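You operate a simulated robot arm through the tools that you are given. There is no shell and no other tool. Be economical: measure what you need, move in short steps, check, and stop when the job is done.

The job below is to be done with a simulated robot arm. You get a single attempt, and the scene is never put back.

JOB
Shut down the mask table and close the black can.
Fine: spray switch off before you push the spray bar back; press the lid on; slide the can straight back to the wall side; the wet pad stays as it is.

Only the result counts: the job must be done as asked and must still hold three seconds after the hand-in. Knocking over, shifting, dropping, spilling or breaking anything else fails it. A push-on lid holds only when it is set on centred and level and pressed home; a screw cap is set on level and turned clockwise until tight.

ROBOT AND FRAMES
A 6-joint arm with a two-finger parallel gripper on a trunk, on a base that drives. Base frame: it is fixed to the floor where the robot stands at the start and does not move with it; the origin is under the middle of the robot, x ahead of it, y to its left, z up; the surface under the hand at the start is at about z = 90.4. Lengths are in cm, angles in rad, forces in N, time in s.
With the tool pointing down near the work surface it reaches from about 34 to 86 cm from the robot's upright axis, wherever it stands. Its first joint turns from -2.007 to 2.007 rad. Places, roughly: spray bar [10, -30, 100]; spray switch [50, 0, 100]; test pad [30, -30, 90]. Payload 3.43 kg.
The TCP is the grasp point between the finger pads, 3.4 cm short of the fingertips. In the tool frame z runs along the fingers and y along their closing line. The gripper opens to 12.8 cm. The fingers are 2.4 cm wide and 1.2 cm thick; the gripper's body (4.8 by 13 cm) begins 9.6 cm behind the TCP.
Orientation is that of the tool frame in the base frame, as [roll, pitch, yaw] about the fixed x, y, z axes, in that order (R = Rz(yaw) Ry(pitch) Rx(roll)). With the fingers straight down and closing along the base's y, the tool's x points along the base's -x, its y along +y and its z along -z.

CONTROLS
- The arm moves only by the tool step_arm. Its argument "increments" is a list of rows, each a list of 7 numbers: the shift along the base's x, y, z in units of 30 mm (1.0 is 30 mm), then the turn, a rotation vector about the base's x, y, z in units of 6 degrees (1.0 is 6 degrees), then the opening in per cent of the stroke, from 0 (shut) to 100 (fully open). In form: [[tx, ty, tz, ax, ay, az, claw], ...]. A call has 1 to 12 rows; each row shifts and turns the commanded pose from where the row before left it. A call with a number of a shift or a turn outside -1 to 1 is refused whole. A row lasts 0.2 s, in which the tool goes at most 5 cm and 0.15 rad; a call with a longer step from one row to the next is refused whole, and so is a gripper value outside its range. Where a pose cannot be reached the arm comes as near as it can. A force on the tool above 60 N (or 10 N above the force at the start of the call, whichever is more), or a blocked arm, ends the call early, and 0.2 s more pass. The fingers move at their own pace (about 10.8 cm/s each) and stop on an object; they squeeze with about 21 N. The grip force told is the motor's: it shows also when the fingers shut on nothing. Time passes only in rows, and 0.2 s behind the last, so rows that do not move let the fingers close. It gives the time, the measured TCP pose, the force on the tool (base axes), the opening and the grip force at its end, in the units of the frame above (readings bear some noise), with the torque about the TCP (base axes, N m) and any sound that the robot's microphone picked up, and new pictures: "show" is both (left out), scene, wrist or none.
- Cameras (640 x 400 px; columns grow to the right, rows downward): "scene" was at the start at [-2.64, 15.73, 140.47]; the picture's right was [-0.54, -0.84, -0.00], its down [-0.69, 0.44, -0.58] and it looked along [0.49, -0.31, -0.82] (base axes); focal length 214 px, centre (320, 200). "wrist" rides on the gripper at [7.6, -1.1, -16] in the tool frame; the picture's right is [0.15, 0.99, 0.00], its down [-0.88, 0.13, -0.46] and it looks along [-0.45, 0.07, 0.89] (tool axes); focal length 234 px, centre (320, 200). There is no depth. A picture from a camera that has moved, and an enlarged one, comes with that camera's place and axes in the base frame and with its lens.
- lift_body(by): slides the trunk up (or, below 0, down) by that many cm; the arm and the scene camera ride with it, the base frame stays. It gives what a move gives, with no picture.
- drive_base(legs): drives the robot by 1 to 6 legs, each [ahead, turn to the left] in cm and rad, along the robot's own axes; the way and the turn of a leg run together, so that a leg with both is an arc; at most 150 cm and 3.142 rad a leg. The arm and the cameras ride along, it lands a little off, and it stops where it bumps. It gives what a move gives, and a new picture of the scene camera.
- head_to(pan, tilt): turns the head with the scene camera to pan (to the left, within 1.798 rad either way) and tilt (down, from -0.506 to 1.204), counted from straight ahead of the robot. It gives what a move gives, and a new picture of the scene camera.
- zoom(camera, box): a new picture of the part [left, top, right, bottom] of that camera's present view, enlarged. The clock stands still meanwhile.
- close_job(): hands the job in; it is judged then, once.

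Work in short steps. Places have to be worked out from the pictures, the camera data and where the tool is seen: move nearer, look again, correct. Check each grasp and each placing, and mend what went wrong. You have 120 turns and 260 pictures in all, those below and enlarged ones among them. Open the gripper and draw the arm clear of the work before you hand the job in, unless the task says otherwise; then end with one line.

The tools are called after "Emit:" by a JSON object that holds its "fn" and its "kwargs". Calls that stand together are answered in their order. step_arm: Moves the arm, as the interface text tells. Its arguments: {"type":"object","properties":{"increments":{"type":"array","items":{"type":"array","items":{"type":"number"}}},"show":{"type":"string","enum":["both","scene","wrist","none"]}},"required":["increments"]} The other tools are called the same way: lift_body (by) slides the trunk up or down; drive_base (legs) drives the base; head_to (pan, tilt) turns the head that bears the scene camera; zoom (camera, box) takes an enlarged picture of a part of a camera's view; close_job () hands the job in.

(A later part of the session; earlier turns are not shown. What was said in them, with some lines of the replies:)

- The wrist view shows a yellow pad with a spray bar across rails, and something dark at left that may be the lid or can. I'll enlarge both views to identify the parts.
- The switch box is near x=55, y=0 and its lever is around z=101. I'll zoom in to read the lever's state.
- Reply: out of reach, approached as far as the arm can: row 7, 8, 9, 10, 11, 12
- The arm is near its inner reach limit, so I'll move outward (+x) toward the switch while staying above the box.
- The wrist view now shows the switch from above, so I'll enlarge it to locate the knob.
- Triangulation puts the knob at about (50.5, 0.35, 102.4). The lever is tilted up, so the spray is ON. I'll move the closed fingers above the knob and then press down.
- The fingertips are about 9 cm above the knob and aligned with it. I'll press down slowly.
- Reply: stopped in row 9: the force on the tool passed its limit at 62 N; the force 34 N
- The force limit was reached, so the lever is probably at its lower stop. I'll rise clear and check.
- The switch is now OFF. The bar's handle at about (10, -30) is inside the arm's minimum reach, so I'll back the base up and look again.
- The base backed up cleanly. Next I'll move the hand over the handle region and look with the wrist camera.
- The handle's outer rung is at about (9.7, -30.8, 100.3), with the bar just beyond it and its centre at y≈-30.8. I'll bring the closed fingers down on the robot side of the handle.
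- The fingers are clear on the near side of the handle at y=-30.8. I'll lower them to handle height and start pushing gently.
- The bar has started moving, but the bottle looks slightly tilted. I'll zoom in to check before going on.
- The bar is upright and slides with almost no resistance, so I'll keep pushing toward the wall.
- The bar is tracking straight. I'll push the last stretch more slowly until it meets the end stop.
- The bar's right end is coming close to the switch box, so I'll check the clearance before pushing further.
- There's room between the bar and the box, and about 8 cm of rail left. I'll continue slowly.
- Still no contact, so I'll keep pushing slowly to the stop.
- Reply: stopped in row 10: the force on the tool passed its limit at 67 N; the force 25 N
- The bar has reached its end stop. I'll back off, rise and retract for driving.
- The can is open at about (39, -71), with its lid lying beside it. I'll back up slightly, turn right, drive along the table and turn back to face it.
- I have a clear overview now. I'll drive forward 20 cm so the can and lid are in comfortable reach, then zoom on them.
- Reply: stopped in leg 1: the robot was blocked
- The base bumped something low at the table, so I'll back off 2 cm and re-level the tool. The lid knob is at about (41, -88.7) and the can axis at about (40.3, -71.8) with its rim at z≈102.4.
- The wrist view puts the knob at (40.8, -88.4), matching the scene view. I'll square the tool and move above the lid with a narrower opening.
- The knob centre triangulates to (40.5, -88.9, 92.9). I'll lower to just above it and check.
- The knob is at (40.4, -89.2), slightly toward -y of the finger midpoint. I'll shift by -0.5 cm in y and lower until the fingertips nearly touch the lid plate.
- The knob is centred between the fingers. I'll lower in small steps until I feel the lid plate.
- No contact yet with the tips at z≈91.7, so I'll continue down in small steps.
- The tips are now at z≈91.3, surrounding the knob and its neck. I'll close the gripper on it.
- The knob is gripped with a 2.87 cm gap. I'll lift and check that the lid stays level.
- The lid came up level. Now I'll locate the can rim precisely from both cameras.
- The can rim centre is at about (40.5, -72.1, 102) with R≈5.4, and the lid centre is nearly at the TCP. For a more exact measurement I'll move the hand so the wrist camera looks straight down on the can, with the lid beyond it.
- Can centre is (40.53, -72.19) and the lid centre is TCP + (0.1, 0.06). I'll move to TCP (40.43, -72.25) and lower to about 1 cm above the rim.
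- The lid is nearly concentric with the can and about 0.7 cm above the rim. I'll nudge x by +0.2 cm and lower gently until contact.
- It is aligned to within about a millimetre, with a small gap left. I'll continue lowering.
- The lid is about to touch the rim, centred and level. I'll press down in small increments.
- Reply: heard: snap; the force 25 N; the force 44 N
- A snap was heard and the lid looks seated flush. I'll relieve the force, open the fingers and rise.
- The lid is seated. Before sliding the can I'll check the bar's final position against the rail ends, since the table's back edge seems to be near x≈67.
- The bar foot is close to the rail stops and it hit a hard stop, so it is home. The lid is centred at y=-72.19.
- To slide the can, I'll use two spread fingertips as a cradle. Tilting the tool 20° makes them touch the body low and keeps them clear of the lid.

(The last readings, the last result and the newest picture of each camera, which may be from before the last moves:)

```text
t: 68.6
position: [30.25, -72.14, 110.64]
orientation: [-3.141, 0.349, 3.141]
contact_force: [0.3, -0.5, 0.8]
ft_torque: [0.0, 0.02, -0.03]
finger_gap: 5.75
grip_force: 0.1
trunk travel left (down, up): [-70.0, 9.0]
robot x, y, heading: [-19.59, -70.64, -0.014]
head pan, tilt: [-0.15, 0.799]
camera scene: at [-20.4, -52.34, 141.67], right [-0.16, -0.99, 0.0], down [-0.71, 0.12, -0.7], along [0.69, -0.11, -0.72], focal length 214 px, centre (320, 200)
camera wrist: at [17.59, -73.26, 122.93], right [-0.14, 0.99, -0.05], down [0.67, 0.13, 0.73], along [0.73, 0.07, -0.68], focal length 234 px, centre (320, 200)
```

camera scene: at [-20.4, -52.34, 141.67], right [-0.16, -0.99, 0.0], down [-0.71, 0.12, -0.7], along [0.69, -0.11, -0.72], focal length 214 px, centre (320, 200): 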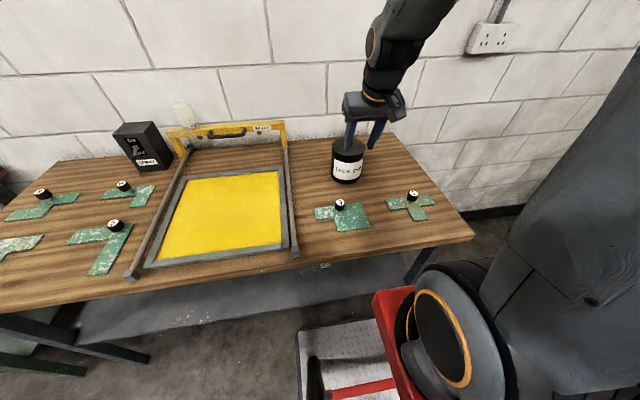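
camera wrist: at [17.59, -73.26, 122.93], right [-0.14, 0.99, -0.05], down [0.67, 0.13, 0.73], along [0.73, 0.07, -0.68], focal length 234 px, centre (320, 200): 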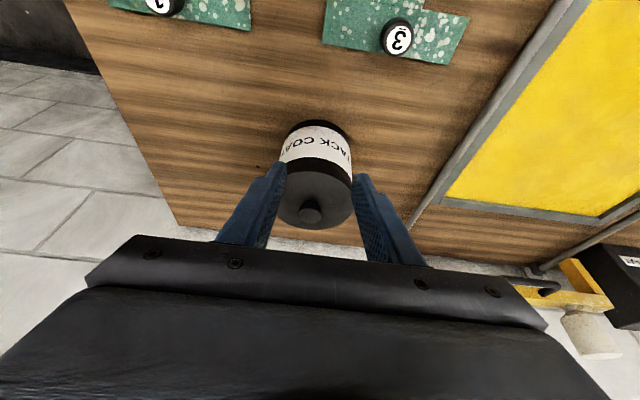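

The tilt is right and the fingers straddle the can's near side about 2 cm short of it. I'll lower to pushing height.

Emit:
{"fn": "step_arm", "kwargs": {"increments": [[0, 0, -0.9, 0, 0, 0, 45], [0, 0, -0.9, 0, 0, 0, 45], [0, 0, -0.9, 0, 0, 0, 45], [0, 0, -0.9, 0, 0, 0, 45], [0, 0, -0.7, 0, 0, 0, 45], [0, 0, 0, 0, 0, 0, 45]]}}

Emit:
{"fn": "zoom", "kwargs": {"camera": "scene", "box": [300, 110, 420, 220]}}

```text
t: 70.0
position: [30.15, -72.15, 97.44]
orientation: [3.141, 0.348, 3.14]
contact_force: [0.8, 0.6, 0.1]
ft_torque: [-0.02, -0.01, 0.02]
finger_gap: 5.77
grip_force: 0.0
trunk travel left (down, up): [-70.0, 9.0]
robot x, y, heading: [-19.96, -70.94, -0.016]
head pan, tilt: [-0.15, 0.799]
camera scene: at [-20.4, -52.34, 141.67], right [-0.16, -0.99, 0.0], down [-0.71, 0.12, -0.7], along [0.69, -0.11, -0.72], focal length 214 px, centre (320, 200)
camera wrist: at [17.62, -73.18, 109.79], right [-0.14, 0.99, -0.05], down [0.67, 0.13, 0.73], along [0.73, 0.07, -0.68], focal length 234 px, centre (320, 200)
```

scene: 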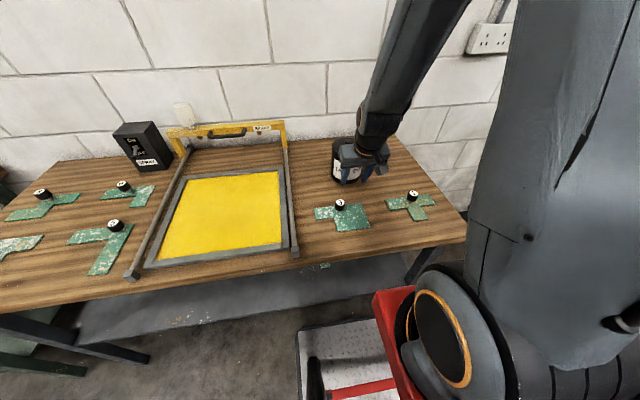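
wrist: 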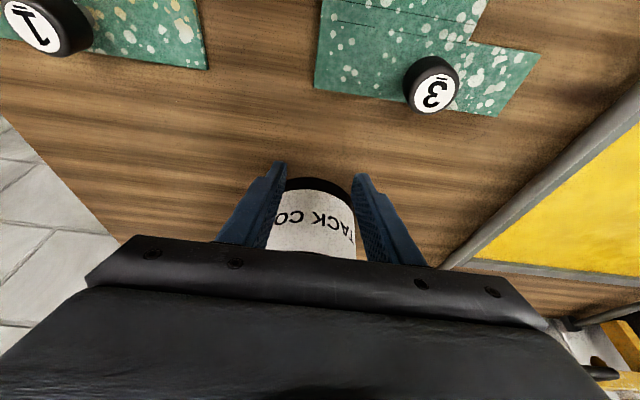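

```text
3.64 times, centred on (360, 165) of scene
camera zoom: at [-20.4, -52.34, 141.67], right [-0.16, -0.99, 0.0], down [-0.71, 0.12, -0.7], along [0.69, -0.11, -0.72], focal length 780 px, centre (174, 327)
```

zoom: 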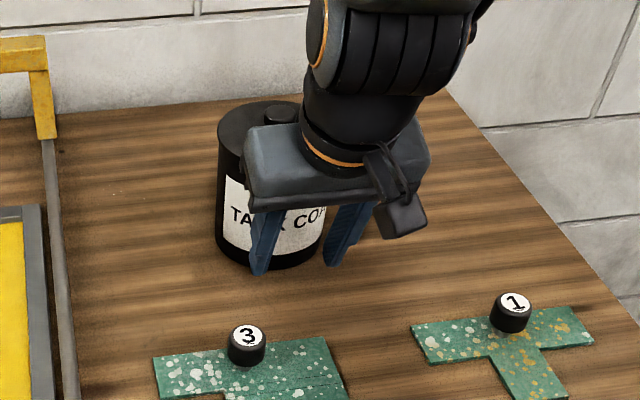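

The fingers are symmetric about the can and low on its body. I'll push slowly in +x until contact.

Emit:
{"fn": "step_arm", "kwargs": {"increments": [[0.2, 0, 0, 0, 0, 0, 45], [0.2, 0, 0, 0, 0, 0, 45], [0.2, 0, 0, 0, 0, 0, 45], [0.2, 0, 0, 0, 0, 0, 45], [0.2, 0, 0, 0, 0, 0, 45], [0.2, 0, 0, 0, 0, 0, 45], [0.2, 0, 0, 0, 0, 0, 45], [0.2, 0, 0, 0, 0, 0, 45], [0.2, 0, 0, 0, 0, 0, 45], [0, 0, 0, 0, 0, 0, 45]]}}

Emit:
{"fn": "zoom", "kwargs": {"camera": "scene", "box": [300, 110, 420, 220]}}

```text
t: 72.2
position: [35.69, -72.35, 97.62]
orientation: [3.141, 0.351, 3.141]
contact_force: [-2.9, -0.1, 0.1]
ft_torque: [0.04, 0.08, -0.02]
finger_gap: 5.86
grip_force: 0.6
trunk travel left (down, up): [-70.0, 9.0]
robot x, y, heading: [-19.67, -71.03, -0.013]
head pan, tilt: [-0.15, 0.799]
camera scene: at [-20.42, -52.34, 141.66], right [-0.16, -0.99, 0.0], down [-0.71, 0.12, -0.7], along [0.69, -0.11, -0.72], focal length 214 px, centre (320, 200)
camera wrist: at [23.03, -73.29, 109.96], right [-0.14, 0.99, -0.05], down [0.67, 0.13, 0.73], along [0.73, 0.07, -0.68], focal length 234 px, centre (320, 200)
```

scene: 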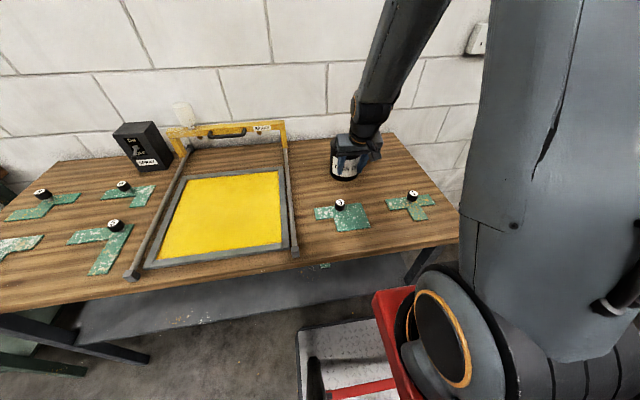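
wrist: 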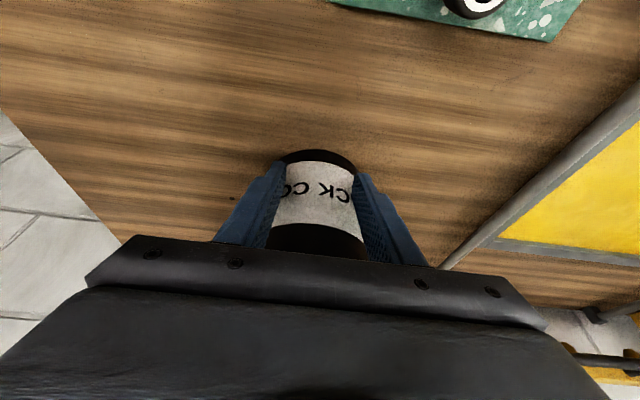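

```text
3.64 times, centred on (360, 165) of scene
camera zoom: at [-20.42, -52.34, 141.66], right [-0.16, -0.99, 0.0], down [-0.71, 0.12, -0.7], along [0.69, -0.11, -0.72], focal length 780 px, centre (174, 327)
```

zoom: 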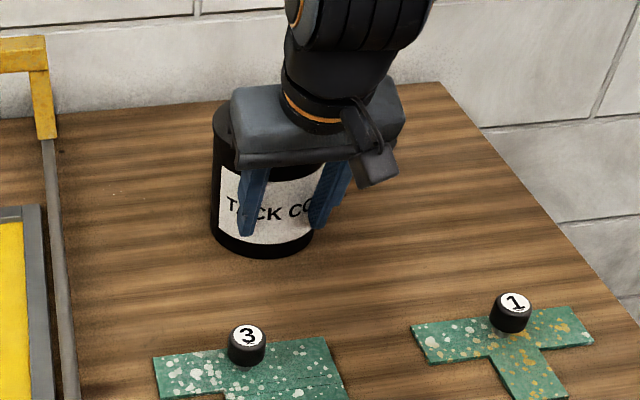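

The can is sliding upright with about 3 N and is cradled between both fingers. I'll continue toward the wall.

Emit:
{"fn": "step_arm", "kwargs": {"increments": [[0.25, 0, 0, 0, 0, 0, 45], [0.25, 0, 0, 0, 0, 0, 45], [0.25, 0, 0, 0, 0, 0, 45], [0.25, 0, 0, 0, 0, 0, 45], [0.25, 0, 0, 0, 0, 0, 45], [0.25, 0, 0, 0, 0, 0, 45], [0.25, 0, 0, 0, 0, 0, 45], [0.25, 0, 0, 0, 0, 0, 45], [0.25, 0, 0, 0, 0, 0, 45], [0.25, 0, 0, 0, 0, 0, 45], [0.25, 0, 0, 0, 0, 0, 45], [0.2, 0, 0, 0, 0, 0, 45]]}}

Emit:
{"fn": "zoom", "kwargs": {"camera": "scene", "box": [280, 90, 420, 210]}}

```text
t: 74.8
position: [44.31, -72.23, 97.48]
orientation: [-3.141, 0.348, 3.141]
contact_force: [-2.3, -0.5, 1.5]
ft_torque: [-0.02, 0.14, -0.04]
finger_gap: 5.9
grip_force: 0.9
trunk travel left (down, up): [-70.0, 9.0]
robot x, y, heading: [-19.93, -70.52, -0.014]
head pan, tilt: [-0.15, 0.799]
camera scene: at [-20.41, -52.34, 141.66], right [-0.16, -0.99, 0.0], down [-0.71, 0.12, -0.7], along [0.69, -0.11, -0.72], focal length 214 px, centre (320, 200)
camera wrist: at [31.76, -73.27, 109.9], right [-0.14, 0.99, -0.05], down [0.67, 0.13, 0.73], along [0.73, 0.07, -0.68], focal length 234 px, centre (320, 200)
```

scene: 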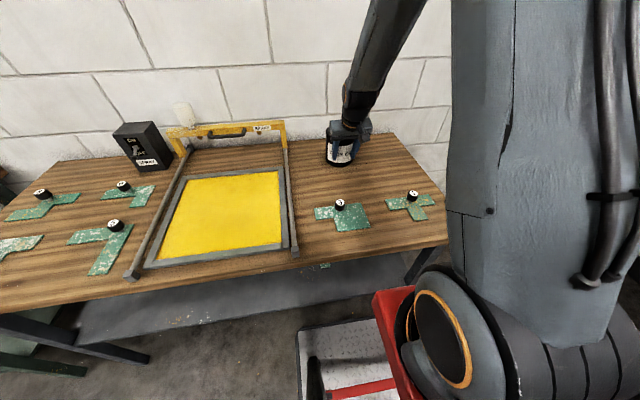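
wrist: 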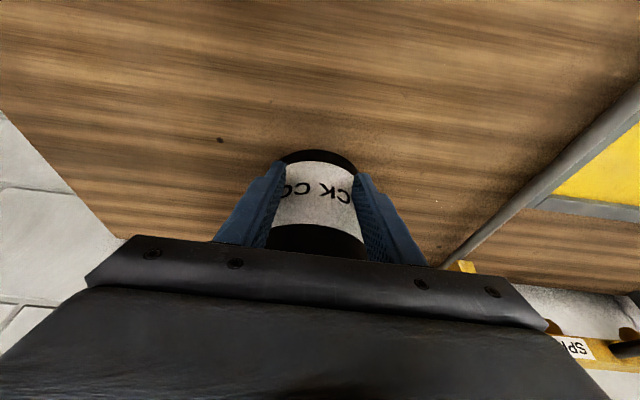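

```text
3.33 times, centred on (350, 150) of scene
camera zoom: at [-20.41, -52.34, 141.66], right [-0.16, -0.99, 0.0], down [-0.71, 0.12, -0.7], along [0.69, -0.11, -0.72], focal length 715 px, centre (220, 367)
```

zoom: 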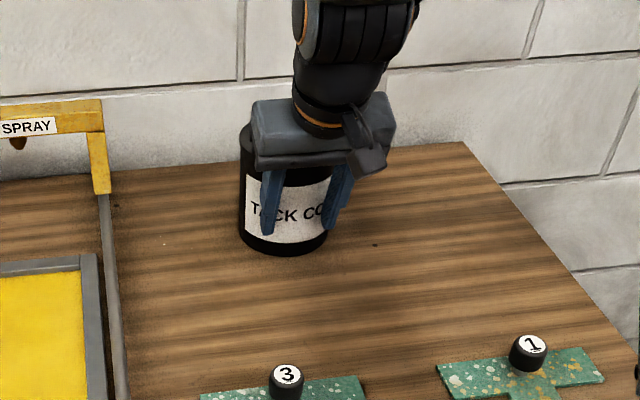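

The can is at x≈51.3, still straight at y≈-72, with about 10 cm left to the wall edge. I'll push about 8.5 cm more.

Emit:
{"fn": "step_arm", "kwargs": {"increments": [[0.25, 0, 0, 0, 0, 0, 45], [0.25, 0, 0, 0, 0, 0, 45], [0.25, 0, 0, 0, 0, 0, 45], [0.25, 0, 0, 0, 0, 0, 45], [0.25, 0, 0, 0, 0, 0, 45], [0.25, 0, 0, 0, 0, 0, 45], [0.25, 0, 0, 0, 0, 0, 45], [0.25, 0, 0, 0, 0, 0, 45], [0.25, 0, 0, 0, 0, 0, 45], [0.2, 0, 0, 0, 0, 0, 45], [0.2, 0, 0, 0, 0, 0, 45], [0.1, 0, 0, 0, 0, 0, 45]]}}

Emit:
{"fn": "zoom", "kwargs": {"camera": "scene", "box": [280, 90, 420, 210]}}

```text
t: 77.4
position: [52.69, -72.19, 97.5]
orientation: [3.141, 0.35, 3.14]
contact_force: [-2.6, 0.7, 1.9]
ft_torque: [-0.01, 0.07, 0.0]
finger_gap: 5.87
grip_force: 1.1
trunk travel left (down, up): [-70.0, 9.0]
robot x, y, heading: [-19.72, -70.59, -0.014]
head pan, tilt: [-0.15, 0.799]
camera scene: at [-20.41, -52.34, 141.66], right [-0.16, -0.99, 0.0], down [-0.71, 0.12, -0.7], along [0.69, -0.11, -0.72], focal length 214 px, centre (320, 200)
camera wrist: at [40.17, -73.14, 109.93], right [-0.14, 0.99, -0.05], down [0.67, 0.13, 0.73], along [0.73, 0.07, -0.68], focal length 234 px, centre (320, 200)
```

scene: 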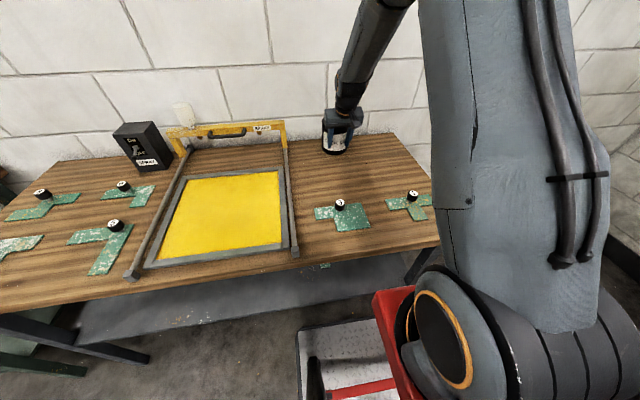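
wrist: 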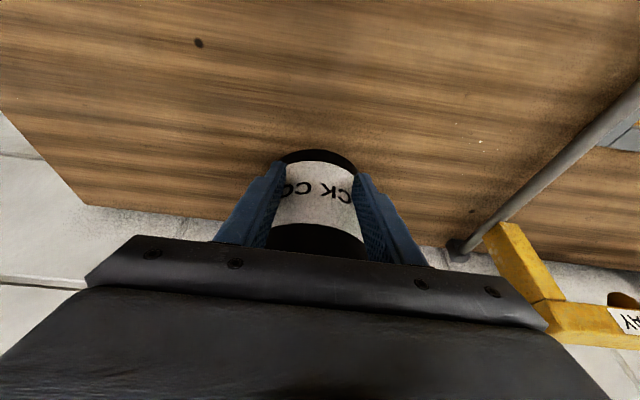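

```text
3.33 times, centred on (350, 150) of scene
camera zoom: at [-20.41, -52.34, 141.66], right [-0.16, -0.99, 0.0], down [-0.71, 0.12, -0.7], along [0.69, -0.11, -0.72], focal length 715 px, centre (220, 367)
```

zoom: 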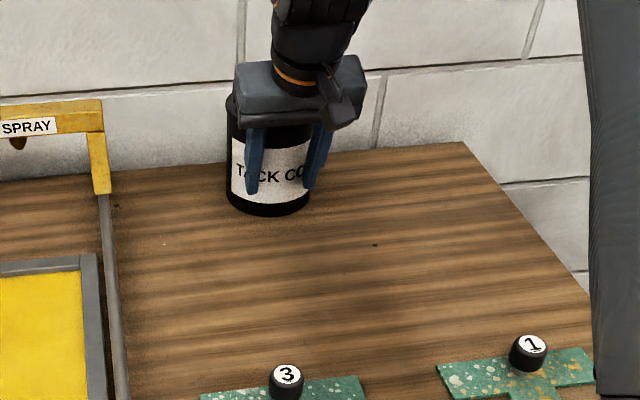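

The can is at about x=59.6, and its back edge is about 2.5 cm from the table's back edge at x≈67.6. I'll push about 1.2 cm more, then withdraw straight back.

Emit:
{"fn": "step_arm", "kwargs": {"increments": [[0.15, 0, 0, 0, 0, 0, 45], [0.15, 0, 0, 0, 0, 0, 45], [0.1, 0, 0, 0, 0, 0, 45], [0, 0, 0, 0, 0, 0, 45], [-0.3, 0, 0, 0, 0, 0, 45], [-0.8, 0, 0, 0, 0, 0, 45], [-0.8, 0, 0, 0, 0, 0, 45], [-0.8, 0, 0.3, 0, 0, 0, 45], [-0.5, 0, 0.8, 0, 0, 0, 45], [-0.5, 0, 1, 0, 0, 0, 45], [-0.5, 0, 1, 0, 0, 0, 45]]}}

Emit:
{"fn": "zoom", "kwargs": {"camera": "scene", "box": [280, 90, 420, 210]}}

```text
t: 79.8
position: [41.37, -72.28, 106.85]
orientation: [3.141, 0.349, -3.141]
contact_force: [0.3, 0.1, -0.6]
ft_torque: [-0.01, 0.0, 0.0]
finger_gap: 5.79
grip_force: 0.0
trunk travel left (down, up): [-70.0, 9.0]
robot x, y, heading: [-19.78, -70.68, -0.019]
head pan, tilt: [-0.15, 0.799]
camera scene: at [-20.35, -52.34, 141.67], right [-0.16, -0.99, 0.0], down [-0.71, 0.12, -0.7], along [0.69, -0.11, -0.72], focal length 214 px, centre (320, 200)
camera wrist: at [28.82, -73.25, 119.15], right [-0.14, 0.99, -0.05], down [0.67, 0.13, 0.73], along [0.73, 0.07, -0.68], focal length 234 px, centre (320, 200)
```

scene: 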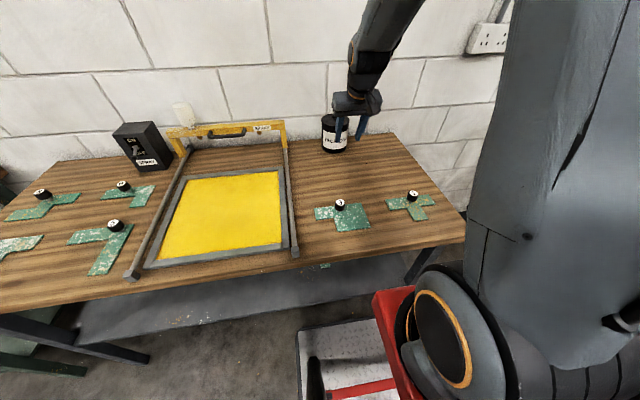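
wrist: 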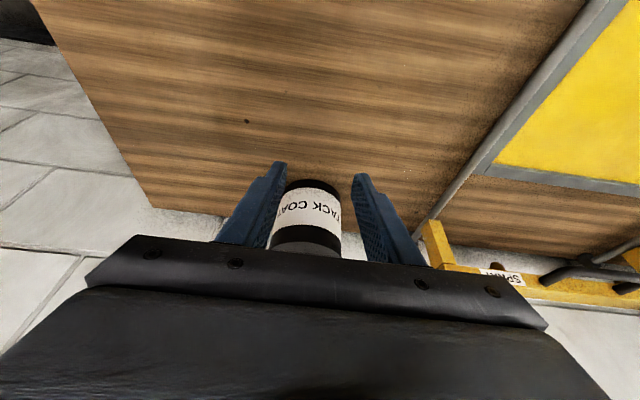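

```text
3.33 times, centred on (350, 150) of scene
camera zoom: at [-20.35, -52.34, 141.67], right [-0.16, -0.99, 0.0], down [-0.71, 0.12, -0.7], along [0.69, -0.11, -0.72], focal length 715 px, centre (220, 367)
```

zoom: 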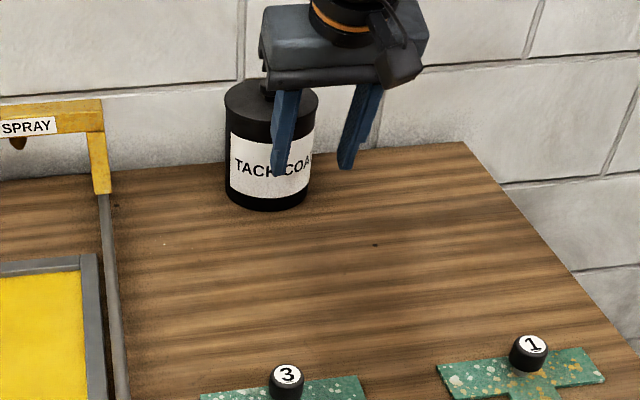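

The can stands closed near the wall. I'll draw the arm well clear, then make a last check of everything.

Emit:
{"fn": "step_arm", "kwargs": {"increments": [[-0.5, 0, 1, 0, 0, 0, 45], [-0.5, -0.3, 1, 0, 0, 0, 45], [0, -1, 1, 0, 0, 0, 45], [0, -1, 1, 0, 0, 0, 45], [0, -1, 1, 0, 0, 0, 45], [0, -1, 0, 0, 0, 0, 45], [0, -1, 0, 0, 0, 0, 45], [0, -1, 0, 0, 0, 0, 45], [0, 0, 0, 0, 0, 0, 45]], "show": "none"}}

Emit:
{"fn": "zoom", "kwargs": {"camera": "scene", "box": [300, 90, 380, 170]}}

Emit:
{"fn": "zoom", "kwargs": {"camera": "scene", "box": [0, 80, 460, 310]}}

```text
t: 81.8
position: [38.27, -91.05, 121.67]
orientation: [-3.141, 0.348, -3.141]
contact_force: [-0.1, 0.2, 0.0]
ft_torque: [0.02, 0.01, -0.01]
finger_gap: 5.78
grip_force: 0.0
trunk travel left (down, up): [-70.0, 9.0]
robot x, y, heading: [-20.1, -70.65, -0.012]
head pan, tilt: [-0.15, 0.799]
```

```text
5.00 times, centred on (340, 130) of scene
camera zoom: at [-20.4, -52.35, 141.67], right [-0.16, -0.99, 0.0], down [-0.71, 0.12, -0.7], along [0.69, -0.11, -0.72], focal length 1072 px, centre (220, 550)
```

zoom: 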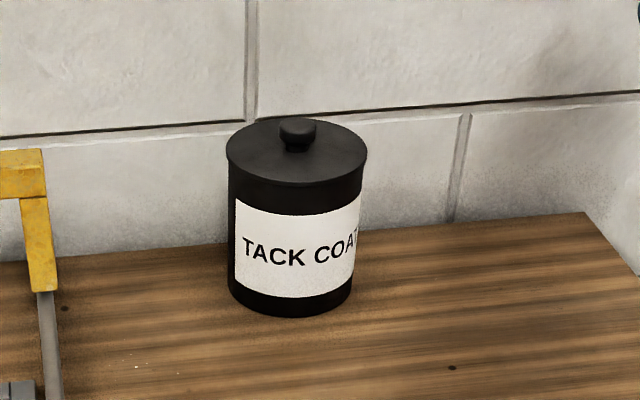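

```text
1.39 times, centred on (230, 195) of scene
camera zoom: at [-20.4, -52.35, 141.67], right [-0.16, -0.99, 0.0], down [-0.71, 0.12, -0.7], along [0.69, -0.11, -0.72], focal length 298 px, centre (445, 207)
```

zoom: 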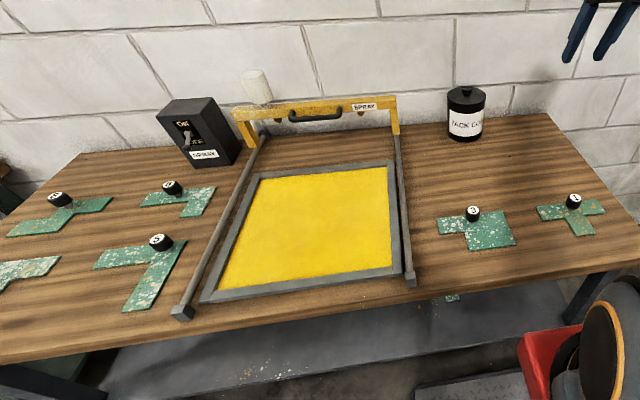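

Everything checks out: the switch is OFF, the bar is at its stop, and the lid is flush. The can stands upright by the wall, the pad is untouched and the arm is clear, so I'm handing in.

Emit:
{"fn": "close_job", "kwargs": {}}

```text
The job is handed in.
```

The mask table is shut down and the black can is closed: spray off, bar pushed back to its stop, lid snapped on, and the can slid straight back to about 1–2 cm short of the table's wall-side edge, with the wet pad untouched.
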